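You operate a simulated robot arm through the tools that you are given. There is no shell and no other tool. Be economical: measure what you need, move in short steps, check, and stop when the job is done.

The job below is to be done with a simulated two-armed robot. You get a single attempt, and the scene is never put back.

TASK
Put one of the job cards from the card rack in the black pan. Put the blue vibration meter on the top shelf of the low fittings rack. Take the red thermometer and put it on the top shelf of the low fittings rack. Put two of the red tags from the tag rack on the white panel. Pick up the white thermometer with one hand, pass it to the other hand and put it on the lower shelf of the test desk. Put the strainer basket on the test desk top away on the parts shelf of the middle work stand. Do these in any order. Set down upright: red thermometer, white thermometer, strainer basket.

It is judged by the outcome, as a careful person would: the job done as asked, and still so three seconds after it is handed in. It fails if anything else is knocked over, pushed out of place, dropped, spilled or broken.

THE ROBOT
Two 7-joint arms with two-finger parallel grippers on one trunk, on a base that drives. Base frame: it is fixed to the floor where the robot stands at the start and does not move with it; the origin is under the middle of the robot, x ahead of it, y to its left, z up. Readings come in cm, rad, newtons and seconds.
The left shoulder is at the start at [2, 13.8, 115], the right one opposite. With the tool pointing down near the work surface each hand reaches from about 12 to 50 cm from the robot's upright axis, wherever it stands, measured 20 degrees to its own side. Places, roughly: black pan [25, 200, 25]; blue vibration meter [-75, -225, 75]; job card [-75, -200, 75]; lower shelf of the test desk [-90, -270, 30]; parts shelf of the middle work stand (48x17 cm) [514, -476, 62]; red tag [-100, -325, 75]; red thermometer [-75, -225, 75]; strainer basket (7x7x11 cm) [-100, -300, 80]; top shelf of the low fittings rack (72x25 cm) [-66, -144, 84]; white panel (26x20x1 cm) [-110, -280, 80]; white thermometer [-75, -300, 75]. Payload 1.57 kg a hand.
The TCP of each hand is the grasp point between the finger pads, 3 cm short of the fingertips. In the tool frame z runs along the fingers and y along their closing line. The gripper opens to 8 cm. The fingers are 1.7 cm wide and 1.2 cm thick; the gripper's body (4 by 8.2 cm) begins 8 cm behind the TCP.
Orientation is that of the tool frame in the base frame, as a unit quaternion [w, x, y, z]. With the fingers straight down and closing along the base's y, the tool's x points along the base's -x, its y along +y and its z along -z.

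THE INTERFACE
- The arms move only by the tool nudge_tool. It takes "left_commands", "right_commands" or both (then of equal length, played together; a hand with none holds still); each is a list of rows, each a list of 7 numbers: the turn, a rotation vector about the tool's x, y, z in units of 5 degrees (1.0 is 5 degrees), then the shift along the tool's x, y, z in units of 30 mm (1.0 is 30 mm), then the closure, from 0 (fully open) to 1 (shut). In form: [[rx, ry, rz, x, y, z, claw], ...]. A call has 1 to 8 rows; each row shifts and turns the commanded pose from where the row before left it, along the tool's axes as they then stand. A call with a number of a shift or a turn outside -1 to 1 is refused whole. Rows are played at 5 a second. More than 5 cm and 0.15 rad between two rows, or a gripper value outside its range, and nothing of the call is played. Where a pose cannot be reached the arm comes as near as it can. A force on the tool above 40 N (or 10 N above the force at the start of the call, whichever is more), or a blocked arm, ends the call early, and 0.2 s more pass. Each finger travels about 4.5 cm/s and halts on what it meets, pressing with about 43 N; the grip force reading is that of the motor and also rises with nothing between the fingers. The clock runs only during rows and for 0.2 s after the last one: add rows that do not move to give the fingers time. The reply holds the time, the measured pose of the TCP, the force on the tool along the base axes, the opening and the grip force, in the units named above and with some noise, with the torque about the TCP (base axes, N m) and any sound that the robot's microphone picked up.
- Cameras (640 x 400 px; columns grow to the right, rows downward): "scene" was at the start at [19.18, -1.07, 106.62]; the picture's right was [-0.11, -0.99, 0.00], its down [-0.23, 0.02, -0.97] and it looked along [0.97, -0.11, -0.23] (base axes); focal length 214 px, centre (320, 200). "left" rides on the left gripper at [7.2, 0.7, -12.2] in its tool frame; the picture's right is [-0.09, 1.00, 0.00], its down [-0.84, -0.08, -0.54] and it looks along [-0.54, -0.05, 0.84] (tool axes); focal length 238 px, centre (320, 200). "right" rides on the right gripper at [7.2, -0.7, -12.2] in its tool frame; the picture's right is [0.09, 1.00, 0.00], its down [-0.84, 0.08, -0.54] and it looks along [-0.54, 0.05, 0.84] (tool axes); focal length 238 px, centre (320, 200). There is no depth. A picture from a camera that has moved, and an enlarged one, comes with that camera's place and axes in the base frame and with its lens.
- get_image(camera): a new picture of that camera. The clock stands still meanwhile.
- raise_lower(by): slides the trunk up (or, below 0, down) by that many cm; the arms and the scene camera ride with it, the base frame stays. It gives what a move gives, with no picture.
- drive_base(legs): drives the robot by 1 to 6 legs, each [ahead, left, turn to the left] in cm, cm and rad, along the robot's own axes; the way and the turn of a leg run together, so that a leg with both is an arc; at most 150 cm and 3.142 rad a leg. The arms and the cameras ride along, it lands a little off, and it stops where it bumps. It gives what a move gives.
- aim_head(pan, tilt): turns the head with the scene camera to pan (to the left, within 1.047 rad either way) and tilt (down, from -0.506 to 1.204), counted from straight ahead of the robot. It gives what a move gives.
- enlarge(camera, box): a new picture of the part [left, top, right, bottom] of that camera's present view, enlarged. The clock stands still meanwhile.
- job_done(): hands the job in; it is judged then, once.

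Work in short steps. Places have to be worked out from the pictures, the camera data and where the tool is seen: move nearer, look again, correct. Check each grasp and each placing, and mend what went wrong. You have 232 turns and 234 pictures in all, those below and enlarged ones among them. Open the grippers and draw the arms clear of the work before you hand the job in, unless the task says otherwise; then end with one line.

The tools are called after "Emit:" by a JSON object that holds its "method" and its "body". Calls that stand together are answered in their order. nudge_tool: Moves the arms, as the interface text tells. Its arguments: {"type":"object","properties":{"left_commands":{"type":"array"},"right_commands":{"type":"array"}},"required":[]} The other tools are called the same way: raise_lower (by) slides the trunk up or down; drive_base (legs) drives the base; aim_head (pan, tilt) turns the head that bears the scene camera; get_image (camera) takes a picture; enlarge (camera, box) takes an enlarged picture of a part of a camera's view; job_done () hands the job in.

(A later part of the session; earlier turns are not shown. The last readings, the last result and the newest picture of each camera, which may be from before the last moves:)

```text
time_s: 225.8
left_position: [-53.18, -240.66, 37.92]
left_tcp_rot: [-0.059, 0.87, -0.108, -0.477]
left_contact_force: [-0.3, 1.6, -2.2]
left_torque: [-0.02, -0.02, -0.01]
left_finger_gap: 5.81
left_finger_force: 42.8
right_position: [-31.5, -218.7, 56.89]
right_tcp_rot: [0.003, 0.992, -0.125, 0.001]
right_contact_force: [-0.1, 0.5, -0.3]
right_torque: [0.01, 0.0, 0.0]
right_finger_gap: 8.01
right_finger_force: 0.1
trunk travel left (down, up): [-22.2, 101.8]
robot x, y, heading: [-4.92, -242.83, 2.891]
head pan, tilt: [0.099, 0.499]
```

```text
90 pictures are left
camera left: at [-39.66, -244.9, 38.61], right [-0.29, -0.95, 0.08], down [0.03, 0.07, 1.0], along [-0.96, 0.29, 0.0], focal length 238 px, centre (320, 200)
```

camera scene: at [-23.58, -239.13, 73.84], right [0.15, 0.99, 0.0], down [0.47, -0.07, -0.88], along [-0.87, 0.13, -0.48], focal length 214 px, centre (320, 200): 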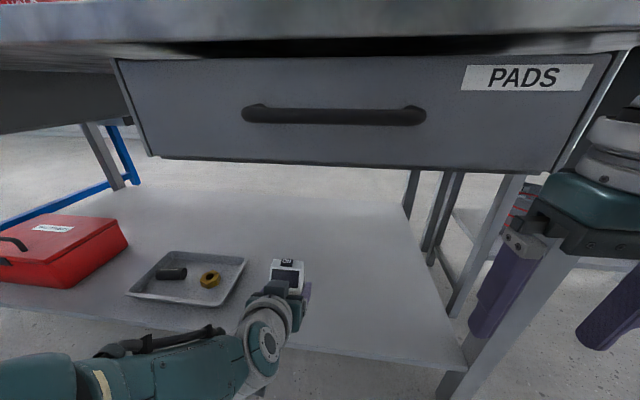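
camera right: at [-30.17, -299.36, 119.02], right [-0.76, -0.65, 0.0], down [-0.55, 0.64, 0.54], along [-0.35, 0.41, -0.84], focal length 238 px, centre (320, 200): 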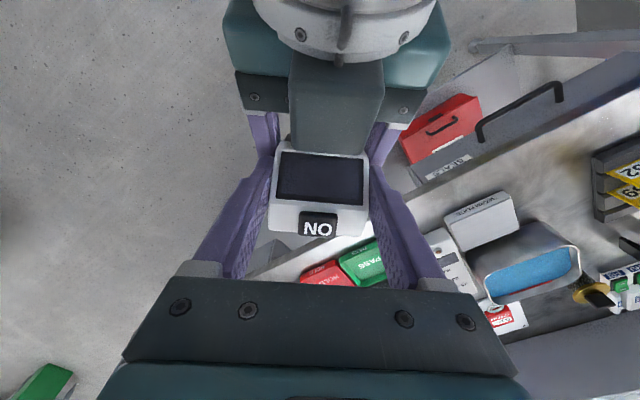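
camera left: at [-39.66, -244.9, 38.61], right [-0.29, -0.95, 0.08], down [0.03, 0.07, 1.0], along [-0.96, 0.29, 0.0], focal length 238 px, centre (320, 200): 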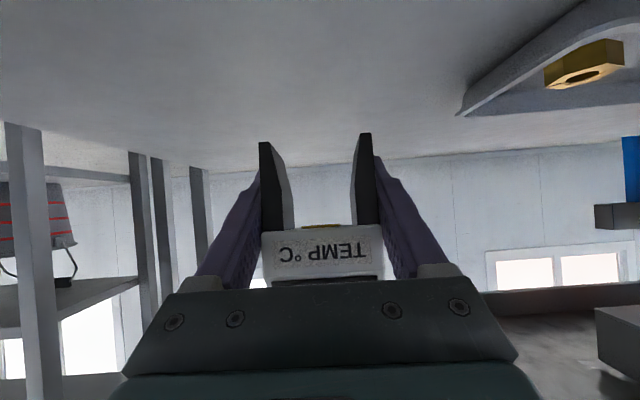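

Thermometer is over the shelf at depth ≈7 cm, L≈42. I lower the trunk 5 cm, then check.

Emit:
{"method": "raise_lower", "body": {"by": -5}}

Emit:
{"method": "get_image", "body": {"camera": "left"}}

Emit:
{"method": "enlarge", "body": {"camera": "scene", "box": [200, 220, 360, 320]}}

```text
time_s: 226.8
left_position: [-53.19, -240.7, 33.03]
left_tcp_rot: [-0.06, 0.869, -0.109, -0.478]
left_contact_force: [0.6, 0.1, -1.8]
left_torque: [0.0, 0.0, -0.02]
left_finger_gap: 5.79
left_finger_force: 42.8
right_position: [-31.61, -218.69, 51.93]
right_tcp_rot: [0.001, 0.992, -0.125, 0.001]
right_contact_force: [0.3, -0.5, -0.2]
right_torque: [0.0, 0.02, 0.03]
right_finger_gap: 7.97
right_finger_force: 0.0
trunk travel left (down, up): [-17.2, 106.8]
robot x, y, heading: [-5.45, -242.98, 2.888]
head pan, tilt: [0.099, 0.499]
```

```text
89 pictures are left
camera left: at [-39.7, -244.88, 33.62], right [-0.29, -0.95, 0.08], down [0.03, 0.07, 1.0], along [-0.96, 0.29, 0.0], focal length 238 px, centre (320, 200)
```

left: 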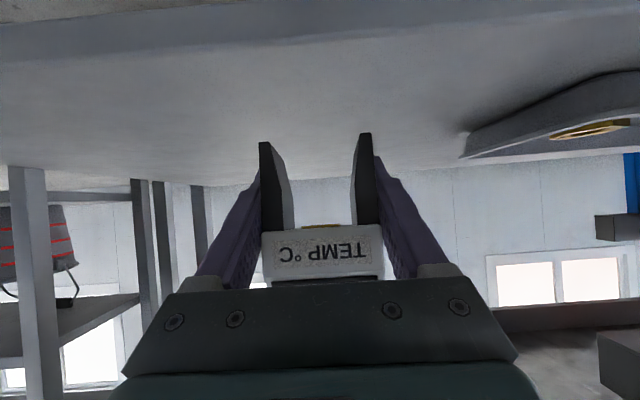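

```text
4.00 times, centred on (280, 270) of scene
camera zoom: at [-23.62, -239.12, 68.84], right [0.15, 0.99, 0.0], down [0.47, -0.07, -0.88], along [-0.87, 0.13, -0.48], focal length 858 px, centre (480, -80)
```

zoom: 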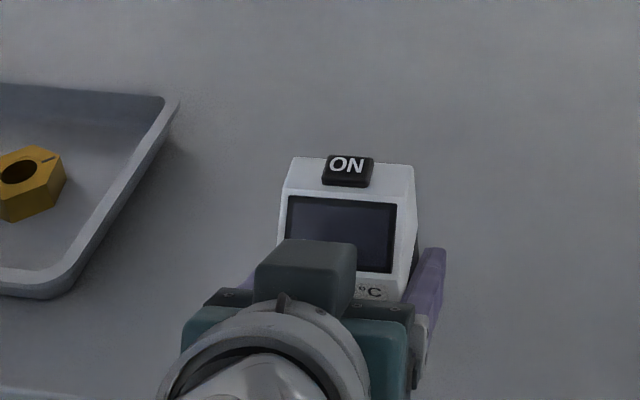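

About 1 cm to go; I lower by the arm in 0.3 cm steps.

Emit:
{"method": "nudge_tool", "body": {"left_commands": [[0, 0, 0, 0.085, 0, 0.053, 1], [0, 0, 0, 0.085, 0, 0.053, 1], [0, 0, 0, 0, 0, 0, 1]]}}

```text
time_s: 227.6
left_position: [-53.31, -240.78, 32.62]
left_tcp_rot: [-0.059, 0.87, -0.108, -0.478]
left_contact_force: [-0.9, -0.8, -2.1]
left_torque: [0.02, 0.03, 0.0]
left_finger_gap: 5.78
left_finger_force: 43.2
right_position: [-31.63, -218.73, 51.9]
right_tcp_rot: [0.001, 0.992, -0.125, 0.001]
right_contact_force: [0.1, -0.5, -0.2]
right_torque: [0.02, 0.01, 0.01]
right_finger_gap: 7.99
right_finger_force: 0.1
trunk travel left (down, up): [-17.2, 106.8]
robot x, y, heading: [-4.5, -242.62, 2.892]
head pan, tilt: [0.099, 0.499]
```

Emit:
{"method": "nudge_tool", "body": {"left_commands": [[0, 0, 0, 0.085, 0, 0.053, 1], [0, 0, 0, 0.085, 0, 0.053, 1], [0, 0, 0, 0.085, 0, 0.053, 1], [0, 0, 0, 0, 0, 0, 1]]}}

```text
time_s: 228.6
left_position: [-53.21, -240.81, 32.67]
left_tcp_rot: [-0.058, 0.869, -0.107, -0.479]
left_contact_force: [0.2, -0.4, -1.4]
left_torque: [0.0, -0.01, 0.01]
left_finger_gap: 5.8
left_finger_force: 43.0
left hand out of reach, approached as far as the arm can: row 1, 3
right_position: [-31.58, -218.78, 51.92]
right_tcp_rot: [0.002, 0.992, -0.126, 0.002]
right_contact_force: [0.4, -0.7, 0.5]
right_torque: [0.04, 0.02, 0.0]
right_finger_gap: 7.99
right_finger_force: 0.1
trunk travel left (down, up): [-17.2, 106.8]
robot x, y, heading: [-5.13, -243.11, 2.894]
head pan, tilt: [0.099, 0.499]
```

The arm can't go lower by itself; I use the trunk in 0.5 cm steps.

Emit:
{"method": "raise_lower", "body": {"by": -0.5}}

Emit:
{"method": "raise_lower", "body": {"by": -0.4}}

```text
time_s: 229.1
left_position: [-53.23, -240.79, 32.07]
left_tcp_rot: [-0.059, 0.87, -0.107, -0.478]
left_contact_force: [0.2, -0.3, -1.4]
left_torque: [-0.04, 0.01, 0.0]
left_finger_gap: 5.78
left_finger_force: 43.0
right_position: [-31.62, -218.75, 51.29]
right_tcp_rot: [0.001, 0.992, -0.126, 0.002]
right_contact_force: [0.9, 0.9, 0.7]
right_torque: [-0.03, 0.03, 0.05]
right_finger_gap: 8.0
right_finger_force: 0.0
trunk travel left (down, up): [-16.7, 107.3]
robot x, y, heading: [-5.08, -243.17, 2.891]
head pan, tilt: [0.099, 0.499]
```

```text
time_s: 229.6
left_position: [-53.13, -240.76, 31.77]
left_tcp_rot: [-0.058, 0.87, -0.107, -0.478]
left_contact_force: [0.4, -0.2, -2.3]
left_torque: [-0.01, 0.03, 0.02]
left_finger_gap: 5.76
left_finger_force: 42.6
right_position: [-31.5, -218.62, 50.95]
right_tcp_rot: [0.002, 0.992, -0.126, 0.002]
right_contact_force: [-0.1, -0.2, 0.0]
right_torque: [-0.02, -0.04, -0.03]
right_finger_gap: 7.98
right_finger_force: 0.0
trunk travel left (down, up): [-16.3, 107.7]
robot x, y, heading: [-5.19, -243.12, 2.892]
head pan, tilt: [0.099, 0.499]
```

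Emit:
{"method": "raise_lower", "body": {"by": -0.3}}

Emit:
{"method": "get_image", "body": {"camera": "left"}}

```text
time_s: 230.2
left_position: [-53.2, -240.81, 31.37]
left_tcp_rot: [-0.058, 0.869, -0.107, -0.479]
left_contact_force: [-0.2, -0.3, -2.3]
left_torque: [0.01, 0.0, -0.01]
left_finger_gap: 5.77
left_finger_force: 42.7
right_position: [-31.64, -218.7, 50.67]
right_tcp_rot: [0.002, 0.992, -0.125, 0.002]
right_contact_force: [0.0, -0.5, 0.2]
right_torque: [-0.02, 0.0, 0.01]
right_finger_gap: 7.98
right_finger_force: 0.1
trunk travel left (down, up): [-16.0, 108.0]
robot x, y, heading: [-4.93, -242.79, 2.888]
head pan, tilt: [0.099, 0.499]
```

```text
87 pictures are left
camera left: at [-39.69, -244.91, 32.14], right [-0.29, -0.95, 0.08], down [0.03, 0.07, 1.0], along [-0.96, 0.29, 0.0], focal length 238 px, centre (320, 200)
```

left: 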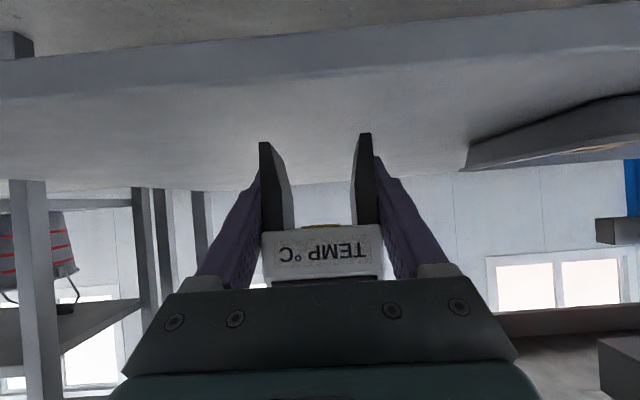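

Feet appear within ~0.2 cm of the shelf. Continue in tiny steps.

Emit:
{"method": "raise_lower", "body": {"by": -0.3}}

Emit:
{"method": "raise_lower", "body": {"by": -0.3}}

```text
time_s: 230.7
left_position: [-53.2, -240.63, 31.09]
left_tcp_rot: [-0.059, 0.869, -0.108, -0.479]
left_contact_force: [0.1, 0.0, -1.4]
left_torque: [0.0, 0.0, -0.01]
left_finger_gap: 5.77
left_finger_force: 42.9
right_position: [-31.57, -218.7, 50.36]
right_tcp_rot: [0.002, 0.992, -0.126, 0.001]
right_contact_force: [-0.4, -0.5, 0.2]
right_torque: [0.03, -0.01, -0.03]
right_finger_gap: 8.0
right_finger_force: 0.1
trunk travel left (down, up): [-15.7, 108.3]
robot x, y, heading: [-4.91, -243.24, 2.896]
head pan, tilt: [0.099, 0.499]
```

```text
time_s: 231.2
left_position: [-53.18, -240.74, 30.84]
left_tcp_rot: [-0.059, 0.87, -0.107, -0.478]
left_contact_force: [0.3, -0.7, -1.5]
left_torque: [0.0, -0.03, 0.0]
left_finger_gap: 5.78
left_finger_force: 43.6
right_position: [-31.68, -218.76, 50.04]
right_tcp_rot: [0.002, 0.992, -0.126, 0.001]
right_contact_force: [-0.4, 0.3, -0.1]
right_torque: [-0.03, 0.02, -0.02]
right_finger_gap: 7.99
right_finger_force: 0.1
trunk travel left (down, up): [-15.4, 108.6]
robot x, y, heading: [-4.73, -243.29, 2.89]
head pan, tilt: [0.099, 0.499]
```

Emit:
{"method": "raise_lower", "body": {"by": -0.3}}

Emit:
{"method": "raise_lower", "body": {"by": -0.3}}

Emit:
{"method": "get_image", "body": {"camera": "left"}}

```text
time_s: 231.7
left_position: [-53.27, -240.8, 30.65]
left_tcp_rot: [-0.059, 0.87, -0.108, -0.478]
left_contact_force: [0.3, -0.6, -1.8]
left_torque: [-0.01, 0.0, -0.01]
left_finger_gap: 5.8
left_finger_force: 42.7
right_position: [-31.66, -218.7, 49.86]
right_tcp_rot: [0.002, 0.992, -0.126, 0.001]
right_contact_force: [0.1, 0.6, -0.1]
right_torque: [0.03, -0.04, 0.01]
right_finger_gap: 7.98
right_finger_force: 0.1
trunk travel left (down, up): [-15.1, 108.9]
robot x, y, heading: [-4.69, -243.11, 2.894]
head pan, tilt: [0.099, 0.499]
```

```text
time_s: 232.2
left_position: [-53.12, -240.84, 30.23]
left_tcp_rot: [-0.059, 0.869, -0.108, -0.479]
left_contact_force: [-0.2, 0.0, -1.7]
left_torque: [0.01, -0.05, -0.03]
left_finger_gap: 5.79
left_finger_force: 42.9
right_position: [-31.65, -218.7, 49.45]
right_tcp_rot: [0.003, 0.992, -0.125, 0.001]
right_contact_force: [-0.1, 0.4, 0.4]
right_torque: [-0.01, 0.0, -0.01]
right_finger_gap: 8.0
right_finger_force: 0.0
trunk travel left (down, up): [-14.8, 109.2]
robot x, y, heading: [-5.0, -242.97, 2.893]
head pan, tilt: [0.099, 0.499]
```

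```text
86 pictures are left
camera left: at [-39.69, -244.91, 30.94], right [-0.29, -0.95, 0.08], down [0.03, 0.07, 1.0], along [-0.96, 0.29, 0.0], focal length 238 px, centre (320, 200)
```

left: 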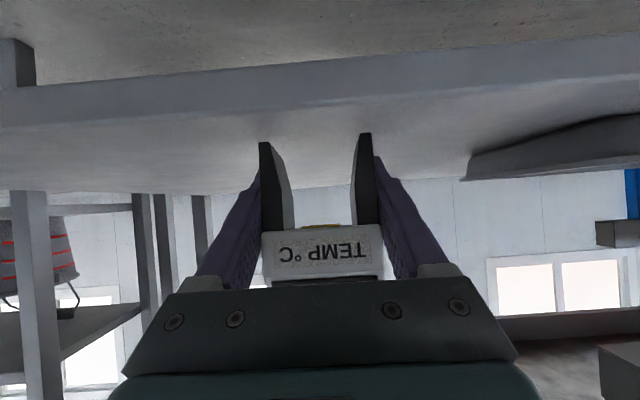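

Still no contact force; continue.

Emit:
{"method": "raise_lower", "body": {"by": -0.3}}

Emit:
{"method": "raise_lower", "body": {"by": -0.3}}

Emit:
{"method": "enlarge", "body": {"camera": "left", "box": [220, 80, 420, 205]}}

```text
time_s: 232.8
left_position: [-53.13, -240.71, 30.0]
left_tcp_rot: [-0.06, 0.869, -0.108, -0.479]
left_contact_force: [-0.1, 0.2, -2.2]
left_torque: [0.01, 0.02, 0.0]
left_finger_gap: 5.77
left_finger_force: 43.4
right_position: [-31.6, -218.75, 49.25]
right_tcp_rot: [0.002, 0.992, -0.127, 0.0]
right_contact_force: [0.7, -0.9, 0.3]
right_torque: [-0.06, -0.01, -0.02]
right_finger_gap: 8.01
right_finger_force: 0.1
trunk travel left (down, up): [-14.5, 109.5]
robot x, y, heading: [-4.86, -243.09, 2.889]
head pan, tilt: [0.099, 0.499]
```

```text
time_s: 233.3
left_position: [-53.18, -240.73, 29.69]
left_tcp_rot: [-0.059, 0.87, -0.108, -0.478]
left_contact_force: [1.6, 0.3, -1.1]
left_torque: [0.01, 0.0, -0.01]
left_finger_gap: 5.76
left_finger_force: 43.2
right_position: [-31.68, -218.71, 48.96]
right_tcp_rot: [0.002, 0.992, -0.126, 0.001]
right_contact_force: [-0.6, 0.3, 0.6]
right_torque: [-0.02, 0.0, 0.0]
right_finger_gap: 7.98
right_finger_force: 0.0
trunk travel left (down, up): [-14.2, 109.8]
robot x, y, heading: [-4.63, -242.9, 2.89]
head pan, tilt: [0.099, 0.499]
```

```text
3.20 times, centred on (320, 142) of left
camera zoom: at [-39.72, -244.9, 30.36], right [-0.29, -0.95, 0.08], down [0.03, 0.07, 1.0], along [-0.96, 0.29, 0.01], focal length 763 px, centre (320, 384)
```

zoom: 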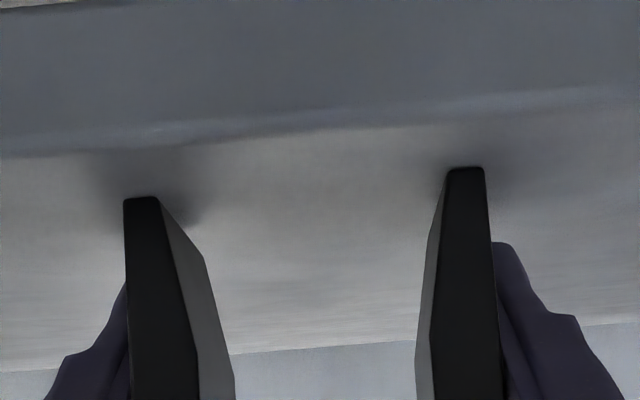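

Contact shadows now appear at the feet. Two more tiny steps.

Emit:
{"method": "raise_lower", "body": {"by": -0.3}}

Emit:
{"method": "raise_lower", "body": {"by": -0.3}}

Emit:
{"method": "enlarge", "body": {"camera": "left", "box": [220, 80, 420, 205]}}

```text
time_s: 233.8
left_position: [-53.31, -240.68, 29.72]
left_tcp_rot: [-0.058, 0.868, -0.107, -0.481]
left_contact_force: [11.3, -1.8, 32.1]
left_torque: [0.31, -1.1, -0.11]
left_finger_gap: 5.78
left_finger_force: 43.2
right_position: [-31.59, -218.73, 48.6]
right_tcp_rot: [0.001, 0.992, -0.126, 0.001]
right_contact_force: [0.3, -0.3, 0.0]
right_torque: [0.01, 0.02, 0.02]
right_finger_gap: 7.99
right_finger_force: 0.1
trunk travel left (down, up): [-13.9, 110.1]
robot x, y, heading: [-5.05, -242.75, 2.889]
head pan, tilt: [0.099, 0.499]
```

```text
time_s: 234.3
left_position: [-53.48, -240.69, 29.33]
left_tcp_rot: [-0.059, 0.868, -0.108, -0.481]
left_contact_force: [8.4, -0.4, 38.3]
left_torque: [-0.23, -1.06, 0.03]
left_finger_gap: 5.78
left_finger_force: 42.8
right_position: [-31.87, -218.68, 48.38]
right_tcp_rot: [0.002, 0.992, -0.126, 0.001]
right_contact_force: [0.8, -0.8, 0.4]
right_torque: [-0.01, 0.03, 0.0]
right_finger_gap: 7.99
right_finger_force: 0.2
trunk travel left (down, up): [-13.6, 110.4]
robot x, y, heading: [-4.82, -242.68, 2.888]
head pan, tilt: [0.099, 0.499]
```

```text
3.20 times, centred on (320, 142) of left
camera zoom: at [-40.01, -244.83, 29.9], right [-0.29, -0.95, 0.08], down [0.03, 0.07, 1.0], along [-0.96, 0.29, 0.01], focal length 763 px, centre (320, 384)
```

zoom: 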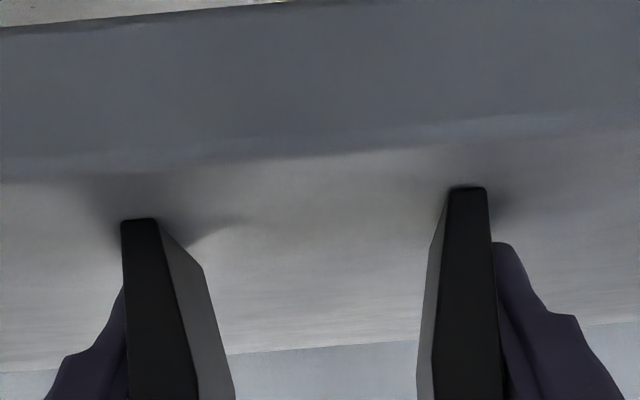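

Contact at z≈29.7 (now pressing 38 N). I relieve 0.35 cm and read force.

Emit:
{"method": "raise_lower", "body": {"by": 0.35}}

Emit:
{"method": "enlarge", "body": {"camera": "left", "box": [220, 80, 420, 300]}}

```text
time_s: 234.8
left_position: [-53.26, -240.82, 29.38]
left_tcp_rot: [-0.058, 0.87, -0.107, -0.477]
left_contact_force: [-3.4, 3.0, 6.1]
left_torque: [0.46, 0.46, 0.13]
left_finger_gap: 5.77
left_finger_force: 43.4
right_position: [-31.89, -218.63, 48.66]
right_tcp_rot: [0.002, 0.992, -0.125, 0.0]
right_contact_force: [0.4, 0.4, 0.3]
right_torque: [0.02, -0.03, 0.02]
right_finger_gap: 8.01
right_finger_force: 0.1
trunk travel left (down, up): [-13.9, 110.1]
robot x, y, heading: [-5.03, -242.78, 2.893]
head pan, tilt: [0.099, 0.499]
```

```text
1.82 times, centred on (320, 190) of left
camera zoom: at [-39.88, -244.88, 30.03], right [-0.29, -0.95, 0.08], down [0.03, 0.07, 1.0], along [-0.96, 0.29, 0.0], focal length 433 px, centre (320, 218)
```

zoom: 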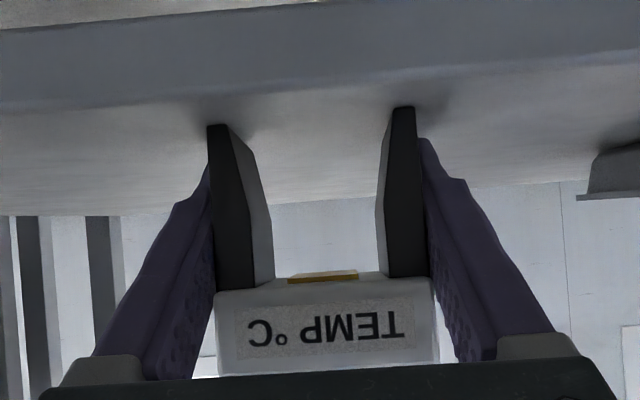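

Light contact now. Open the left gripper gradually.

Emit:
{"method": "nudge_tool", "body": {"left_commands": [[0, 0, 0, 0, 0, 0, 0.26], [0, 0, 0, 0, 0, 0, 0.22], [0, 0, 0, 0, 0, 0, 0.12], [0, 0, 0, 0, 0, 0, 0.05], [0, 0, 0, 0, 0, 0, 0.0]]}}

Emit:
{"method": "get_image", "body": {"camera": "left"}}

Emit:
{"method": "enlarge", "body": {"camera": "scene", "box": [200, 220, 360, 320]}}

```text
time_s: 236.1
left_position: [-53.24, -240.75, 29.44]
left_tcp_rot: [-0.059, 0.869, -0.108, -0.478]
left_contact_force: [0.4, -0.5, 0.0]
left_torque: [-0.01, -0.03, 0.0]
left_finger_gap: 7.99
left_finger_force: 0.1
right_position: [-31.66, -218.64, 48.58]
right_tcp_rot: [0.001, 0.992, -0.125, 0.001]
right_contact_force: [0.7, -0.2, -0.1]
right_torque: [0.02, 0.0, -0.02]
right_finger_gap: 8.06
right_finger_force: 0.0
trunk travel left (down, up): [-13.9, 110.1]
robot x, y, heading: [-4.89, -242.83, 2.894]
head pan, tilt: [0.099, 0.499]
```

```text
82 pictures are left
camera left: at [-39.72, -244.92, 30.1], right [-0.29, -0.95, 0.08], down [0.03, 0.07, 1.0], along [-0.96, 0.29, 0.0], focal length 238 px, centre (320, 200)
```

left: 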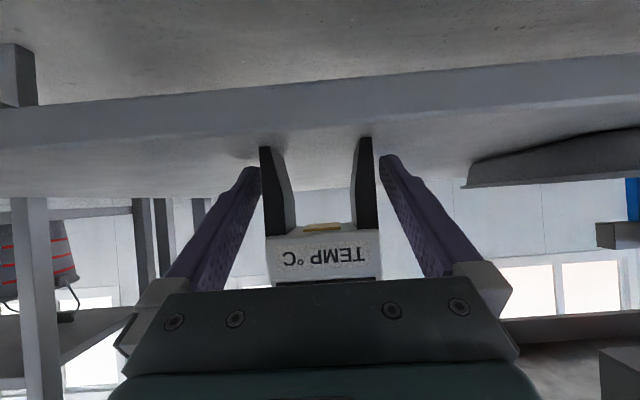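

```text
4.00 times, centred on (280, 270) of scene
camera zoom: at [-23.66, -239.13, 65.6], right [0.15, 0.99, 0.0], down [0.47, -0.07, -0.88], along [-0.87, 0.13, -0.48], focal length 858 px, centre (480, -80)
```

zoom: 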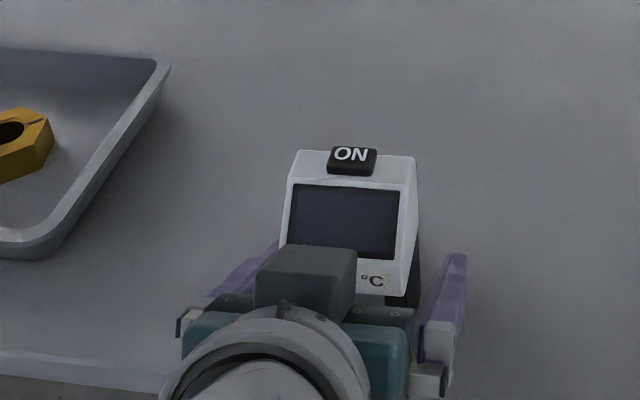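

It stands on its own. I centre the open fingers slightly and drive straight back 12 cm.

Emit:
{"method": "nudge_tool", "body": {"left_commands": [[0, 0, 0, 0, 0.09, 0, 0], [0, 0, 0, 0, 0, 0, 0]]}}

Emit:
{"method": "drive_base", "body": {"legs": [[-14, 0, 0]]}}

Emit:
{"method": "get_image", "body": {"camera": "scene"}}

Emit:
{"method": "get_image", "body": {"camera": "left"}}

```text
time_s: 236.7
left_position: [-53.31, -241.01, 29.36]
left_tcp_rot: [-0.059, 0.87, -0.108, -0.478]
left_contact_force: [-0.4, 0.3, 0.1]
left_torque: [-0.01, 0.01, 0.02]
left_finger_gap: 8.01
left_finger_force: 0.0
right_position: [-31.72, -218.64, 48.51]
right_tcp_rot: [0.002, 0.992, -0.126, 0.001]
right_contact_force: [-0.5, -0.1, 0.3]
right_torque: [-0.01, 0.01, 0.03]
right_finger_gap: 7.98
right_finger_force: 0.1
trunk travel left (down, up): [-13.9, 110.1]
robot x, y, heading: [-4.65, -242.71, 2.892]
head pan, tilt: [0.099, 0.499]
```

```text
time_s: 238.0
left_position: [-40.04, -244.46, 29.62]
left_tcp_rot: [-0.057, 0.869, -0.106, -0.479]
left_contact_force: [-1.1, -1.2, 0.3]
left_torque: [-0.01, 0.0, 0.02]
left_finger_gap: 8.01
left_finger_force: 0.1
right_position: [-18.39, -222.15, 48.65]
right_tcp_rot: [0.002, 0.992, -0.125, 0.001]
right_contact_force: [0.2, 0.3, 0.1]
right_torque: [0.02, -0.01, 0.01]
right_finger_gap: 7.99
right_finger_force: 0.0
trunk travel left (down, up): [-13.9, 110.1]
robot x, y, heading: [8.92, -246.5, 2.892]
head pan, tilt: [0.099, 0.499]
```

```text
80 pictures are left
camera scene: at [-10.26, -242.54, 65.63], right [0.15, 0.99, 0.0], down [0.47, -0.07, -0.88], along [-0.87, 0.13, -0.48], focal length 214 px, centre (320, 200)
```

scene: 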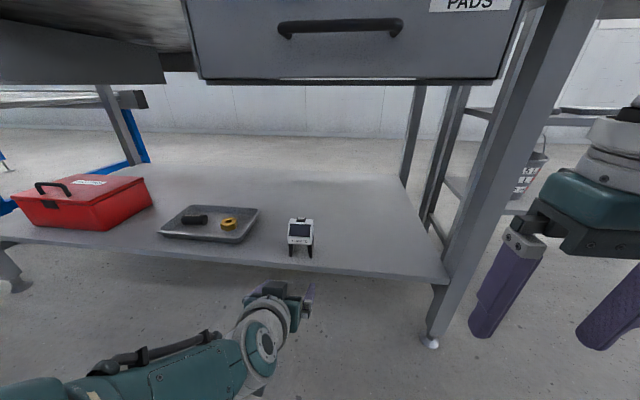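

```text
79 pictures are left
camera left: at [-26.51, -248.6, 30.16], right [-0.29, -0.95, 0.08], down [0.03, 0.07, 1.0], along [-0.96, 0.29, 0.01], focal length 238 px, centre (320, 200)
```

left: 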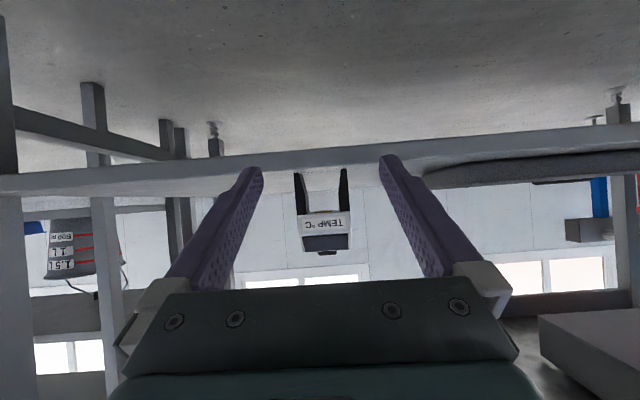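

White thermometer stands upright on the lower shelf. I back off further, raise the trunk and reset the left arm to vertical at its outer side.

Emit:
{"method": "drive_base", "body": {"legs": [[-15, 0, 0]]}}

Emit:
{"method": "raise_lower", "body": {"by": 40}}

Emit:
{"method": "raise_lower", "body": {"by": 20}}

Emit:
{"method": "nudge_tool", "body": {"left_commands": [[0, 1, 0, 0, 0.7, -0.2, 0], [0, 1, 0, 0, 0.7, -0.2, 0], [0, 1, 0, 0, 0.7, -0.2, 0], [0, 1, 0, 0, 0.7, -0.2, 0], [0, 1, 0, 0, 0.7, 0, 0], [0, 1, 0, 0, 0.7, 0, 0], [0, 1, 0, 0, 0.5, 0, 0], [0, 1, 0, 0, 0.5, 0, 0]]}}

Emit:
{"method": "nudge_tool", "body": {"left_commands": [[0, 1, 0, 0, 0, 0, 0], [0, 1, 0, 0, 0, 0, 0], [0, 1, 0, 0, 0, 0, 0], [0, 0.54, 0, 0, 0, 0, 0], [0, 0, 0, 0.6, 0, 0, 0], [0, 0, 0, 0.6, 0, 0, 0], [0, 0, 0, 0, 0, 0, 0]]}}

```text
time_s: 239.4
left_position: [-25.39, -248.16, 29.66]
left_tcp_rot: [-0.057, 0.869, -0.106, -0.479]
left_contact_force: [-1.0, -0.2, -0.6]
left_torque: [0.0, -0.02, 0.04]
left_finger_gap: 8.02
left_finger_force: 0.0
right_position: [-3.73, -225.94, 48.8]
right_tcp_rot: [0.002, 0.992, -0.125, 0.0]
right_contact_force: [0.4, 0.8, -0.3]
right_torque: [0.0, -0.01, 0.04]
right_finger_gap: 7.98
right_finger_force: 0.1
trunk travel left (down, up): [-13.9, 110.1]
robot x, y, heading: [23.63, -250.13, 2.891]
head pan, tilt: [0.099, 0.499]
```

```text
time_s: 243.2
left_position: [-25.21, -248.34, 69.52]
left_tcp_rot: [-0.058, 0.87, -0.107, -0.478]
left_contact_force: [0.8, 0.3, -1.2]
left_torque: [-0.01, 0.0, -0.01]
left_finger_gap: 7.99
left_finger_force: 0.1
right_position: [-3.47, -225.89, 88.69]
right_tcp_rot: [0.002, 0.992, -0.125, 0.0]
right_contact_force: [-1.2, 0.4, -0.3]
right_torque: [-0.03, 0.0, 0.03]
right_finger_gap: 8.0
right_finger_force: 0.1
trunk travel left (down, up): [-53.9, 70.1]
robot x, y, heading: [23.3, -249.9, 2.89]
head pan, tilt: [0.099, 0.499]
```

```text
time_s: 245.4
left_position: [-25.15, -248.25, 89.52]
left_tcp_rot: [-0.057, 0.87, -0.106, -0.479]
left_contact_force: [-0.8, 0.3, 0.3]
left_torque: [0.01, 0.0, -0.02]
left_finger_gap: 7.99
left_finger_force: 0.1
right_position: [-3.52, -225.81, 108.65]
right_tcp_rot: [0.003, 0.992, -0.125, 0.002]
right_contact_force: [-0.1, 0.2, -0.5]
right_torque: [0.04, 0.02, -0.04]
right_finger_gap: 8.0
right_finger_force: 0.1
trunk travel left (down, up): [-73.9, 50.1]
robot x, y, heading: [23.55, -249.75, 2.898]
head pan, tilt: [0.099, 0.499]
```

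```text
time_s: 247.2
left_position: [-27.4, -260.18, 88.13]
left_tcp_rot: [0.007, 0.968, -0.103, -0.23]
left_contact_force: [0.3, 0.9, -0.9]
left_torque: [0.0, -0.01, 0.01]
left_finger_gap: 7.98
left_finger_force: 0.0
left hand out of reach, approached as far as the arm can: row 1, 2, 3, 4, 5, 6, 8
right_position: [-3.56, -225.82, 108.64]
right_tcp_rot: [0.001, 0.992, -0.125, 0.002]
right_contact_force: [0.2, 0.8, -0.7]
right_torque: [-0.02, 0.02, 0.02]
right_finger_gap: 7.97
right_finger_force: 0.0
trunk travel left (down, up): [-73.9, 50.1]
robot x, y, heading: [23.36, -250.29, 2.895]
head pan, tilt: [0.099, 0.499]
```

```text
time_s: 248.8
left_position: [-19.4, -260.79, 83.34]
left_tcp_rot: [0.021, 0.99, -0.098, -0.102]
left_contact_force: [0.4, -0.5, 0.1]
left_torque: [0.02, 0.0, 0.02]
left_finger_gap: 7.99
left_finger_force: 0.0
left hand out of reach, approached as far as the arm can: row 1, 2, 3, 4, 5, 6
right_position: [-3.52, -225.83, 108.66]
right_tcp_rot: [0.001, 0.992, -0.125, 0.001]
right_contact_force: [0.1, 0.7, -0.1]
right_torque: [-0.01, 0.02, -0.03]
right_finger_gap: 8.0
right_finger_force: 0.1
trunk travel left (down, up): [-73.9, 50.1]
robot x, y, heading: [23.04, -250.08, 2.89]
head pan, tilt: [0.099, 0.499]
```

Nearly vertical. I try to raise it and finish straightening.

Emit:
{"method": "nudge_tool", "body": {"left_commands": [[0, 0.4, 0, 0, 0.4, -0.8, 0], [0, 0.4, 0, 0, 0.4, -0.8, 0], [0, 0.4, 0, 0, 0.4, -0.8, 0], [0, 0.4, 0, 0, 0.3, -0.8, 0], [0, 0.4, 0, 0, 0, -0.8, 0], [0, 0.3, 0, 0, 0, -0.8, 0], [0, 0, 0, 0, 0, -0.8, 0], [0, 0, 0, 0, 0, 0, 0]]}}

Emit:
{"method": "aim_head", "body": {"pan": -0.4, "tilt": 0.55}}

Emit:
{"method": "get_image", "body": {"camera": "scene"}}

```text
time_s: 250.6
left_position: [-23.19, -258.22, 95.19]
left_tcp_rot: [0.034, 0.995, -0.093, -0.003]
left_contact_force: [0.4, 0.4, -0.5]
left_torque: [0.01, 0.02, -0.03]
left_finger_gap: 8.0
left_finger_force: 0.1
left hand out of reach, approached as far as the arm can: row 1, 2, 3, 4, 5, 6, 7
right_position: [-3.47, -225.88, 108.74]
right_tcp_rot: [0.002, 0.992, -0.124, 0.0]
right_contact_force: [-0.7, -0.3, -0.4]
right_torque: [0.0, -0.02, -0.03]
right_finger_gap: 7.99
right_finger_force: 0.0
trunk travel left (down, up): [-73.9, 50.1]
robot x, y, heading: [23.48, -250.04, 2.893]
head pan, tilt: [0.099, 0.499]
```

```text
time_s: 251.5
left_position: [-23.31, -258.14, 95.12]
left_tcp_rot: [0.034, 0.995, -0.094, -0.003]
left_contact_force: [-0.2, -0.9, -0.5]
left_torque: [0.04, 0.04, 0.02]
left_finger_gap: 8.02
left_finger_force: 0.0
right_position: [-3.45, -225.83, 108.68]
right_tcp_rot: [0.002, 0.992, -0.126, 0.0]
right_contact_force: [0.1, -0.2, -0.6]
right_torque: [0.02, -0.01, 0.0]
right_finger_gap: 7.97
right_finger_force: 0.1
trunk travel left (down, up): [-73.9, 50.1]
robot x, y, heading: [23.54, -250.16, 2.893]
head pan, tilt: [-0.4, 0.55]
```

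```text
78 pictures are left
camera scene: at [6.41, -242.23, 125.14], right [0.6, 0.8, 0.0], down [0.42, -0.31, -0.85], along [-0.68, 0.51, -0.52], focal length 214 px, centre (320, 200)
```

scene: 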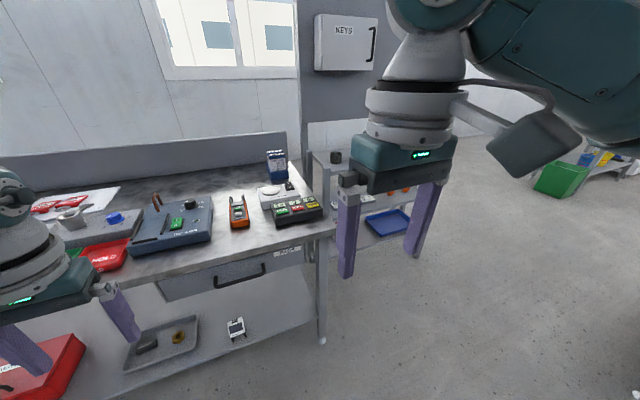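

Left hand vertical. Now the card rack (L≈10.6, depth≈44.6). I raise the trunk 8 cm and drive to L≈22, 11 cm from the edge.

Emit:
{"method": "raise_lower", "body": {"by": 8}}

Emit:
{"method": "drive_base", "body": {"legs": [[0, -9.5, -0.005], [58, 0, 0]]}}

Emit:
{"method": "get_image", "body": {"camera": "right"}}

Emit:
{"method": "aim_head", "body": {"pan": -0.3, "tilt": 0.8}}

Emit:
{"method": "get_image", "body": {"camera": "scene"}}

```text
time_s: 252.7
left_position: [-23.27, -258.07, 103.18]
left_tcp_rot: [0.034, 0.995, -0.093, -0.003]
left_contact_force: [0.4, 0.0, 0.1]
left_torque: [0.0, -0.01, 0.0]
left_finger_gap: 7.99
left_finger_force: 0.0
right_position: [-3.43, -225.85, 116.65]
right_tcp_rot: [0.002, 0.992, -0.126, 0.002]
right_contact_force: [0.8, 0.0, 0.5]
right_torque: [0.02, -0.02, 0.02]
right_finger_gap: 8.01
right_finger_force: 0.1
trunk travel left (down, up): [-81.9, 42.1]
robot x, y, heading: [23.56, -250.05, 2.893]
head pan, tilt: [-0.4, 0.55]
```

```text
time_s: 256.7
left_position: [-78.0, -234.57, 103.12]
left_tcp_rot: [0.034, 0.995, -0.091, -0.004]
left_contact_force: [-0.1, -0.2, -0.3]
left_torque: [-0.01, 0.02, 0.02]
left_finger_gap: 7.98
left_finger_force: 0.0
right_position: [-58.32, -202.23, 116.65]
right_tcp_rot: [0.002, 0.992, -0.124, 0.001]
right_contact_force: [0.7, -0.5, -0.4]
right_torque: [-0.02, -0.01, 0.03]
right_finger_gap: 8.0
right_finger_force: 0.0
trunk travel left (down, up): [-81.9, 42.1]
robot x, y, heading: [-31.37, -226.38, 2.897]
head pan, tilt: [-0.4, 0.55]
```

```text
77 pictures are left
camera right: at [-51.24, -203.27, 128.96], right [-0.15, -0.99, 0.0], down [-0.83, 0.13, 0.54], along [-0.53, 0.08, -0.84], focal length 238 px, centre (320, 200)
```

right: 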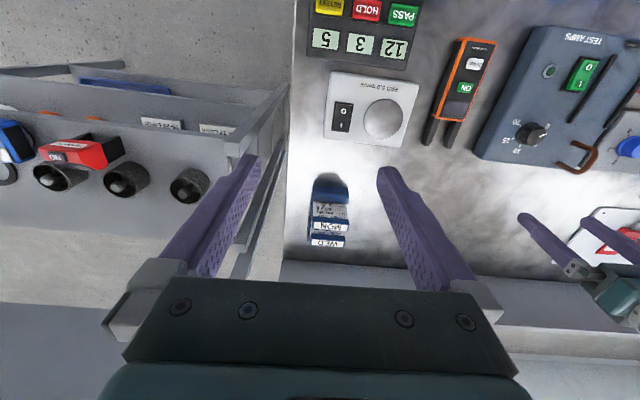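

```text
time_s: 257.5
left_position: [-78.09, -234.63, 103.16]
left_tcp_rot: [0.034, 0.995, -0.091, -0.004]
left_contact_force: [0.3, -0.7, -0.5]
left_torque: [-0.02, 0.03, 0.02]
left_finger_gap: 7.99
left_finger_force: 0.1
right_position: [-58.28, -202.22, 116.74]
right_tcp_rot: [0.003, 0.992, -0.124, 0.002]
right_contact_force: [-0.9, -0.6, 0.3]
right_torque: [0.0, 0.02, 0.01]
right_finger_gap: 8.0
right_finger_force: 0.0
trunk travel left (down, up): [-81.9, 42.1]
robot x, y, heading: [-31.94, -226.18, 2.901]
head pan, tilt: [-0.3, 0.799]
```

```text
76 pictures are left
camera scene: at [-48.07, -219.75, 131.01], right [0.52, 0.86, 0.0], down [0.61, -0.37, -0.7], along [-0.6, 0.36, -0.72], focal length 214 px, centre (320, 200)
```

scene: 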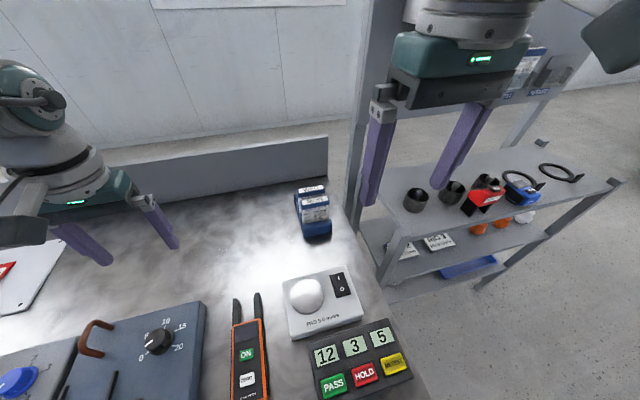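

Front card top ≈(−82.4,−200.7,90). I zoom to see the cards' thickness and lean.

Emit:
{"method": "enlarge", "body": {"camera": "scene", "box": [270, 160, 370, 260]}}

Emit:
{"method": "enlarge", "body": {"camera": "right", "box": [290, 165, 370, 255]}}

```text
4.00 times, centred on (320, 210) of scene
camera zoom: at [-48.07, -219.75, 131.01], right [0.52, 0.86, 0.0], down [0.61, -0.37, -0.7], along [-0.6, 0.36, -0.72], focal length 858 px, centre (320, 160)
```

zoom: 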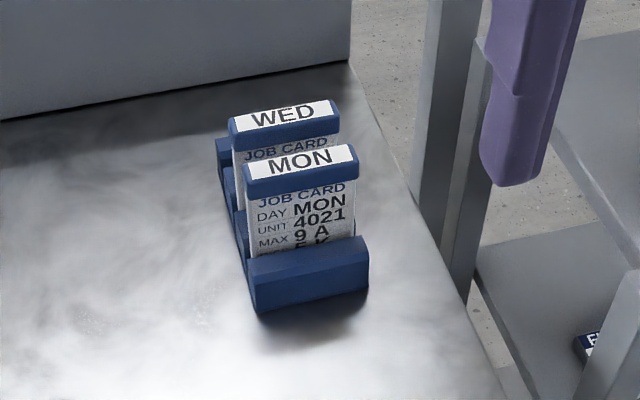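

```text
4.44 times, centred on (330, 210) of right
camera zoom: at [-51.24, -203.27, 128.96], right [-0.15, -0.99, 0.0], down [-0.83, 0.13, 0.54], along [-0.53, 0.08, -0.84], focal length 1059 px, centre (276, 156)
```

zoom: 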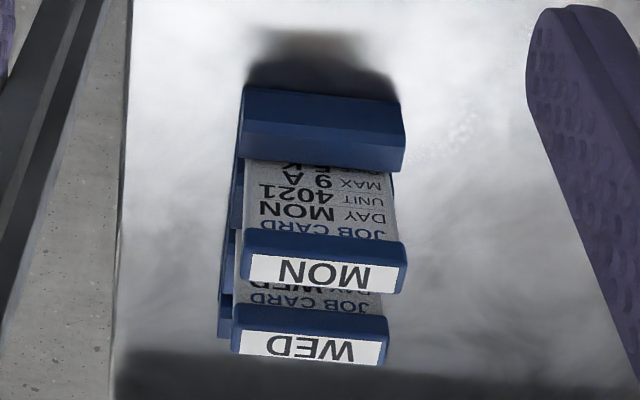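

Cards have ~2 cm thick caps ~7.5 cm wide, so I'll grip through the thickness with the tool turned 90°. First raise the left hand clear, and turn the right tool 90° about its axis.

Emit:
{"method": "nudge_tool", "body": {"left_commands": [[0, 0, 0, 0.6, 0.4, -0.8, 0], [0, 0, 0, 0.6, 0.4, -0.8, 0], [0, 0, 0, 0.6, 0.4, -0.8, 0], [0, 0, 0, 0.4, 0, -0.8, 0], [0, 0, 0, 0.3, 0, -0.8, 0], [0, 0, 0, 0, 0, -0.8, 0], [0, 0, 0, 0, 0, 0, 0], [0, 0, 0, 0, 0, 0, 0]], "right_commands": [[0, 0, -1, 0, 0, 0, 0], [0, 0, -1, 0, 0, 0, 0], [0, 0, -1, 0, 0, 0, 0], [0, 0, -1, 0, 0, 0, 0], [0, 0, -1, 0, 0, 0, 0], [0, 0, -1, 0, 0, 0, 0], [0, 0, -1, 0, 0, 0, 0], [0, 0, -1, 0, 0, 0, 0]]}}

Emit:
{"method": "nudge_tool", "body": {"right_commands": [[0, 0, -1, 0, 0, 0, 0], [0, 0, -1, 0, 0, 0, 0], [0, 0, -1, 0, 0, 0, 0], [0, 0, -1, 0, 0, 0, 0], [0, 0, -1, 0, 0, 0, 0], [0, 0, -1, 0, 0, 0, 0], [0, 0, -1, 0, 0, 0, 0], [0, 0, -1, 0, 0, 0, 0]]}}

```text
time_s: 259.3
left_position: [-79.83, -233.08, 108.58]
left_tcp_rot: [0.034, 0.995, -0.092, -0.002]
left_contact_force: [-0.1, -0.2, -0.4]
left_torque: [-0.01, 0.0, 0.01]
left_finger_gap: 8.0
left_finger_force: 0.2
left hand out of reach, approached as far as the arm can: row 1, 2, 3, 4, 5, 6
right_position: [-58.25, -202.17, 116.74]
right_tcp_rot: [0.002, 0.975, 0.224, 0.001]
right_contact_force: [-0.1, 0.5, -0.1]
right_torque: [-0.02, 0.0, 0.0]
right_finger_gap: 8.01
right_finger_force: 0.0
trunk travel left (down, up): [-81.9, 42.1]
robot x, y, heading: [-31.34, -226.0, 2.902]
head pan, tilt: [-0.3, 0.799]
```

```text
time_s: 261.1
left_position: [-79.84, -233.02, 108.51]
left_tcp_rot: [0.035, 0.995, -0.091, -0.002]
left_contact_force: [-0.2, -0.5, -1.2]
left_torque: [-0.02, 0.0, 0.02]
left_finger_gap: 8.01
left_finger_force: 0.0
right_position: [-58.35, -202.11, 116.63]
right_tcp_rot: [0.001, 0.839, 0.544, 0.0]
right_contact_force: [0.6, -0.5, 1.0]
right_torque: [0.0, -0.02, 0.01]
right_finger_gap: 8.01
right_finger_force: 0.0
trunk travel left (down, up): [-81.9, 42.1]
robot x, y, heading: [-31.62, -226.41, 2.902]
head pan, tilt: [-0.3, 0.799]
```

Turn the last 10°, add a 10° forward tilt, and creep the base 5 cm ahead.

Emit:
{"method": "nudge_tool", "body": {"right_commands": [[0, 0, -1, 0, 0, 0, 0], [0, 0, -1, 0, 0, 0, 0], [1, 0, 0, 0, 0, 0, 0], [1, 0, 0, 0, 0, 0, 0], [0, 0, 0, 0, 0, 0, 0]]}}

Emit:
{"method": "drive_base", "body": {"legs": [[3, 0, -0.01]]}}

Emit:
{"method": "drive_base", "body": {"legs": [[2.5, 0, 0]]}}

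```text
time_s: 262.3
left_position: [-79.82, -233.08, 108.52]
left_tcp_rot: [0.034, 0.995, -0.092, -0.002]
left_contact_force: [0.5, 0.3, -0.2]
left_torque: [0.02, 0.02, -0.01]
left_finger_gap: 8.01
left_finger_force: 0.0
right_position: [-58.28, -202.27, 116.58]
right_tcp_rot: [-0.067, 0.786, 0.612, -0.055]
right_contact_force: [1.1, -1.0, -0.3]
right_torque: [0.03, 0.02, 0.02]
right_finger_gap: 8.0
right_finger_force: 0.1
trunk travel left (down, up): [-81.9, 42.1]
robot x, y, heading: [-31.38, -226.53, 2.894]
head pan, tilt: [-0.3, 0.799]
```

```text
time_s: 263.1
left_position: [-82.74, -231.97, 108.51]
left_tcp_rot: [0.035, 0.995, -0.097, -0.002]
left_contact_force: [0.2, 0.3, 0.1]
left_torque: [0.02, -0.02, -0.01]
left_finger_gap: 8.0
left_finger_force: 0.1
right_position: [-60.83, -201.39, 116.61]
right_tcp_rot: [-0.067, 0.789, 0.609, -0.054]
right_contact_force: [0.1, -0.4, 0.4]
right_torque: [-0.04, 0.0, -0.01]
right_finger_gap: 8.0
right_finger_force: 0.1
trunk travel left (down, up): [-81.9, 42.1]
robot x, y, heading: [-34.3, -225.68, 2.888]
head pan, tilt: [-0.3, 0.799]
```

```text
time_s: 263.9
left_position: [-85.17, -231.35, 108.46]
left_tcp_rot: [0.034, 0.995, -0.097, -0.003]
left_contact_force: [0.2, -0.5, 0.1]
left_torque: [0.0, -0.02, 0.0]
left_finger_gap: 7.99
left_finger_force: 0.1
right_position: [-63.26, -200.63, 116.55]
right_tcp_rot: [-0.067, 0.79, 0.608, -0.053]
right_contact_force: [0.8, 0.5, -0.2]
right_torque: [0.02, -0.03, -0.01]
right_finger_gap: 8.01
right_finger_force: 0.0
trunk travel left (down, up): [-81.9, 42.1]
robot x, y, heading: [-36.7, -224.5, 2.887]
head pan, tilt: [-0.3, 0.799]
```

No bump at 4.7 cm. I lower the trunk 14 cm and bring the right hand forward over the front card.

Emit:
{"method": "raise_lower", "body": {"by": -14}}

Emit:
{"method": "nudge_tool", "body": {"right_commands": [[0, 0, 0, -0.232, -0.867, 0.15, 0.3], [0, 0, 0, -0.232, -0.867, 0.15, 0.3], [0, 0, 0, -0.232, -0.867, 0.15, 0.3], [0, 0, 0, -0.232, -0.867, 0.15, 0.3], [0, 0, 0, -0.232, -0.867, 0.15, 0.3], [0, 0, 0, -0.232, -0.867, 0.15, 0.3], [0, 0, 0, -0.232, -0.867, 0.15, 0.3], [0, 0, 0, 0, 0, 0, 0.3]]}}

Emit:
{"method": "get_image", "body": {"camera": "right"}}

Emit:
{"method": "get_image", "body": {"camera": "scene"}}

```text
time_s: 265.6
left_position: [-85.13, -231.21, 94.57]
left_tcp_rot: [0.034, 0.995, -0.097, -0.003]
left_contact_force: [-0.2, -0.1, -0.3]
left_torque: [-0.04, 0.0, 0.02]
left_finger_gap: 8.04
left_finger_force: 0.2
right_position: [-63.36, -200.72, 102.65]
right_tcp_rot: [-0.066, 0.789, 0.608, -0.054]
right_contact_force: [0.4, 0.5, -1.1]
right_torque: [-0.03, -0.02, 0.03]
right_finger_gap: 8.02
right_finger_force: 0.1
trunk travel left (down, up): [-67.9, 56.1]
robot x, y, heading: [-36.51, -224.68, 2.89]
head pan, tilt: [-0.3, 0.799]
```

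```text
time_s: 267.4
left_position: [-85.13, -231.32, 94.5]
left_tcp_rot: [0.035, 0.995, -0.097, -0.003]
left_contact_force: [1.0, -0.5, 0.7]
left_torque: [0.01, 0.03, -0.04]
left_finger_gap: 8.02
left_finger_force: 0.0
right_position: [-82.48, -200.93, 102.59]
right_tcp_rot: [-0.067, 0.789, 0.609, -0.054]
right_contact_force: [0.7, -0.2, -0.4]
right_torque: [-0.02, -0.06, 0.0]
right_finger_gap: 5.6
right_finger_force: 0.1
trunk travel left (down, up): [-67.9, 56.1]
robot x, y, heading: [-36.61, -224.77, 2.886]
head pan, tilt: [-0.3, 0.799]
```

```text
73 pictures are left
camera right: at [-79.3, -194.23, 114.77], right [0.97, -0.16, -0.17], down [-0.05, -0.85, 0.52], along [-0.23, -0.5, -0.83], focal length 238 px, centre (320, 200)
```

right: 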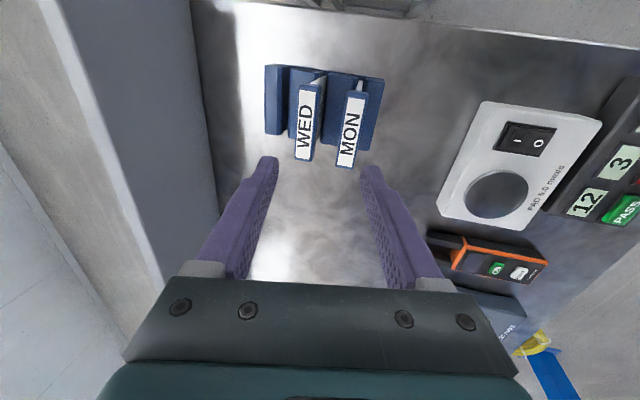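

```text
72 pictures are left
camera scene: at [-53.25, -218.24, 117.01], right [0.53, 0.85, 0.0], down [0.61, -0.38, -0.7], along [-0.59, 0.37, -0.72], focal length 214 px, centre (320, 200)
```

scene: 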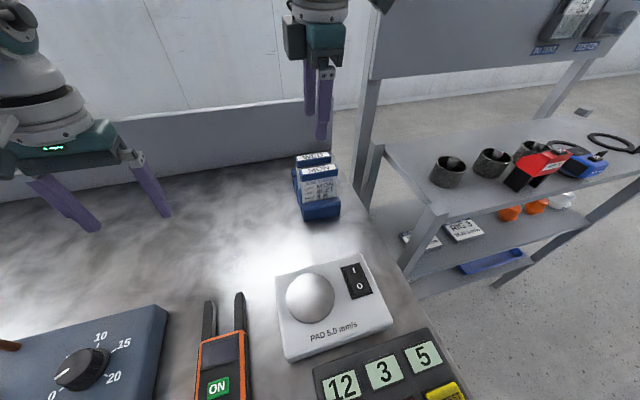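

The side view shows MON's cap at ≈(−81.4,−200.7) and WED 4.9 cm behind. I set a 4 cm opening, correct 1.1 cm toward me and descend 7.5 cm.

Emit:
{"method": "nudge_tool", "body": {"right_commands": [[0, 0, 0, 0.06, 0.25, 0.8, 0.5], [0, 0, 0, 0.06, 0.25, 0.8, 0.5], [0, 0, 0, 0.06, 0.25, 0.8, 0.5], [0, 0, 0, 0, 0, 0, 0.5]]}}

Emit:
{"method": "get_image", "body": {"camera": "right"}}

```text
time_s: 268.4
left_position: [-85.11, -231.17, 94.5]
left_tcp_rot: [0.034, 0.995, -0.097, -0.002]
left_contact_force: [0.1, 0.9, -0.2]
left_torque: [0.01, -0.01, 0.03]
left_finger_gap: 7.98
left_finger_force: 0.0
right_position: [-80.6, -200.44, 95.3]
right_tcp_rot: [-0.066, 0.789, 0.608, -0.054]
right_contact_force: [-0.1, 0.1, 0.0]
right_torque: [0.01, 0.04, -0.01]
right_finger_gap: 4.0
right_finger_force: 0.0
right hand out of reach, approached as far as the arm can: row 3
trunk travel left (down, up): [-67.9, 56.1]
robot x, y, heading: [-36.5, -224.89, 2.883]
head pan, tilt: [-0.3, 0.799]
```

```text
71 pictures are left
camera right: at [-77.54, -193.9, 107.43], right [0.97, -0.16, -0.17], down [-0.05, -0.85, 0.52], along [-0.23, -0.5, -0.84], focal length 238 px, centre (320, 200)
```

right: 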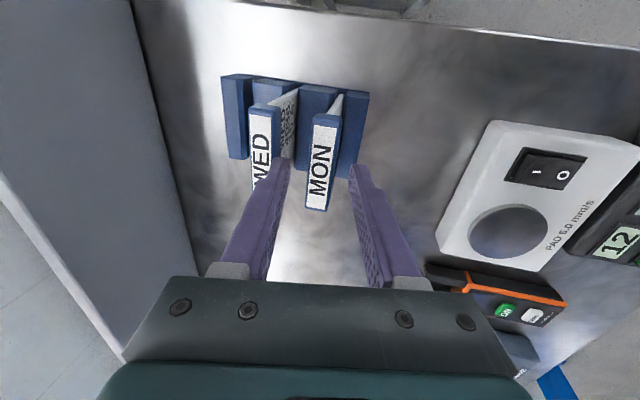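

Well centred on MON. I lower with the trunk 4.8 cm, then close.

Emit:
{"method": "raise_lower", "body": {"by": -4.8}}

Emit:
{"method": "get_image", "body": {"camera": "right"}}

```text
time_s: 269.3
left_position: [-85.13, -231.31, 89.76]
left_tcp_rot: [0.034, 0.995, -0.096, -0.002]
left_contact_force: [0.0, -0.4, -0.3]
left_torque: [0.03, 0.02, 0.01]
left_finger_gap: 8.0
left_finger_force: 0.0
right_position: [-80.63, -200.51, 90.54]
right_tcp_rot: [-0.066, 0.789, 0.608, -0.054]
right_contact_force: [0.3, 0.0, 0.1]
right_torque: [-0.01, 0.03, -0.02]
right_finger_gap: 4.0
right_finger_force: 0.0
trunk travel left (down, up): [-63.1, 60.9]
robot x, y, heading: [-36.45, -224.88, 2.884]
head pan, tilt: [-0.3, 0.799]
```

```text
70 pictures are left
camera right: at [-77.56, -193.91, 102.66], right [0.97, -0.16, -0.17], down [-0.05, -0.85, 0.52], along [-0.23, -0.5, -0.83], focal length 238 px, centre (320, 200)
```

right: 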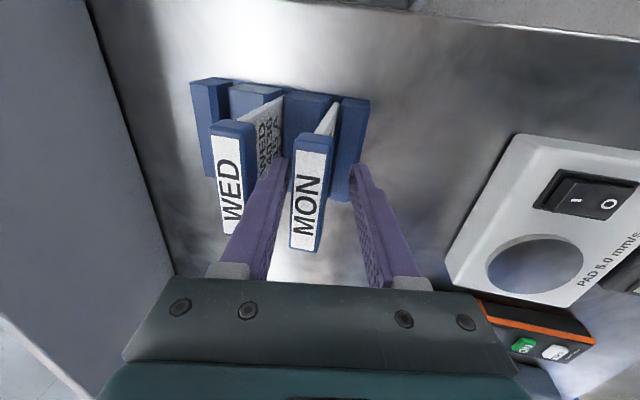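

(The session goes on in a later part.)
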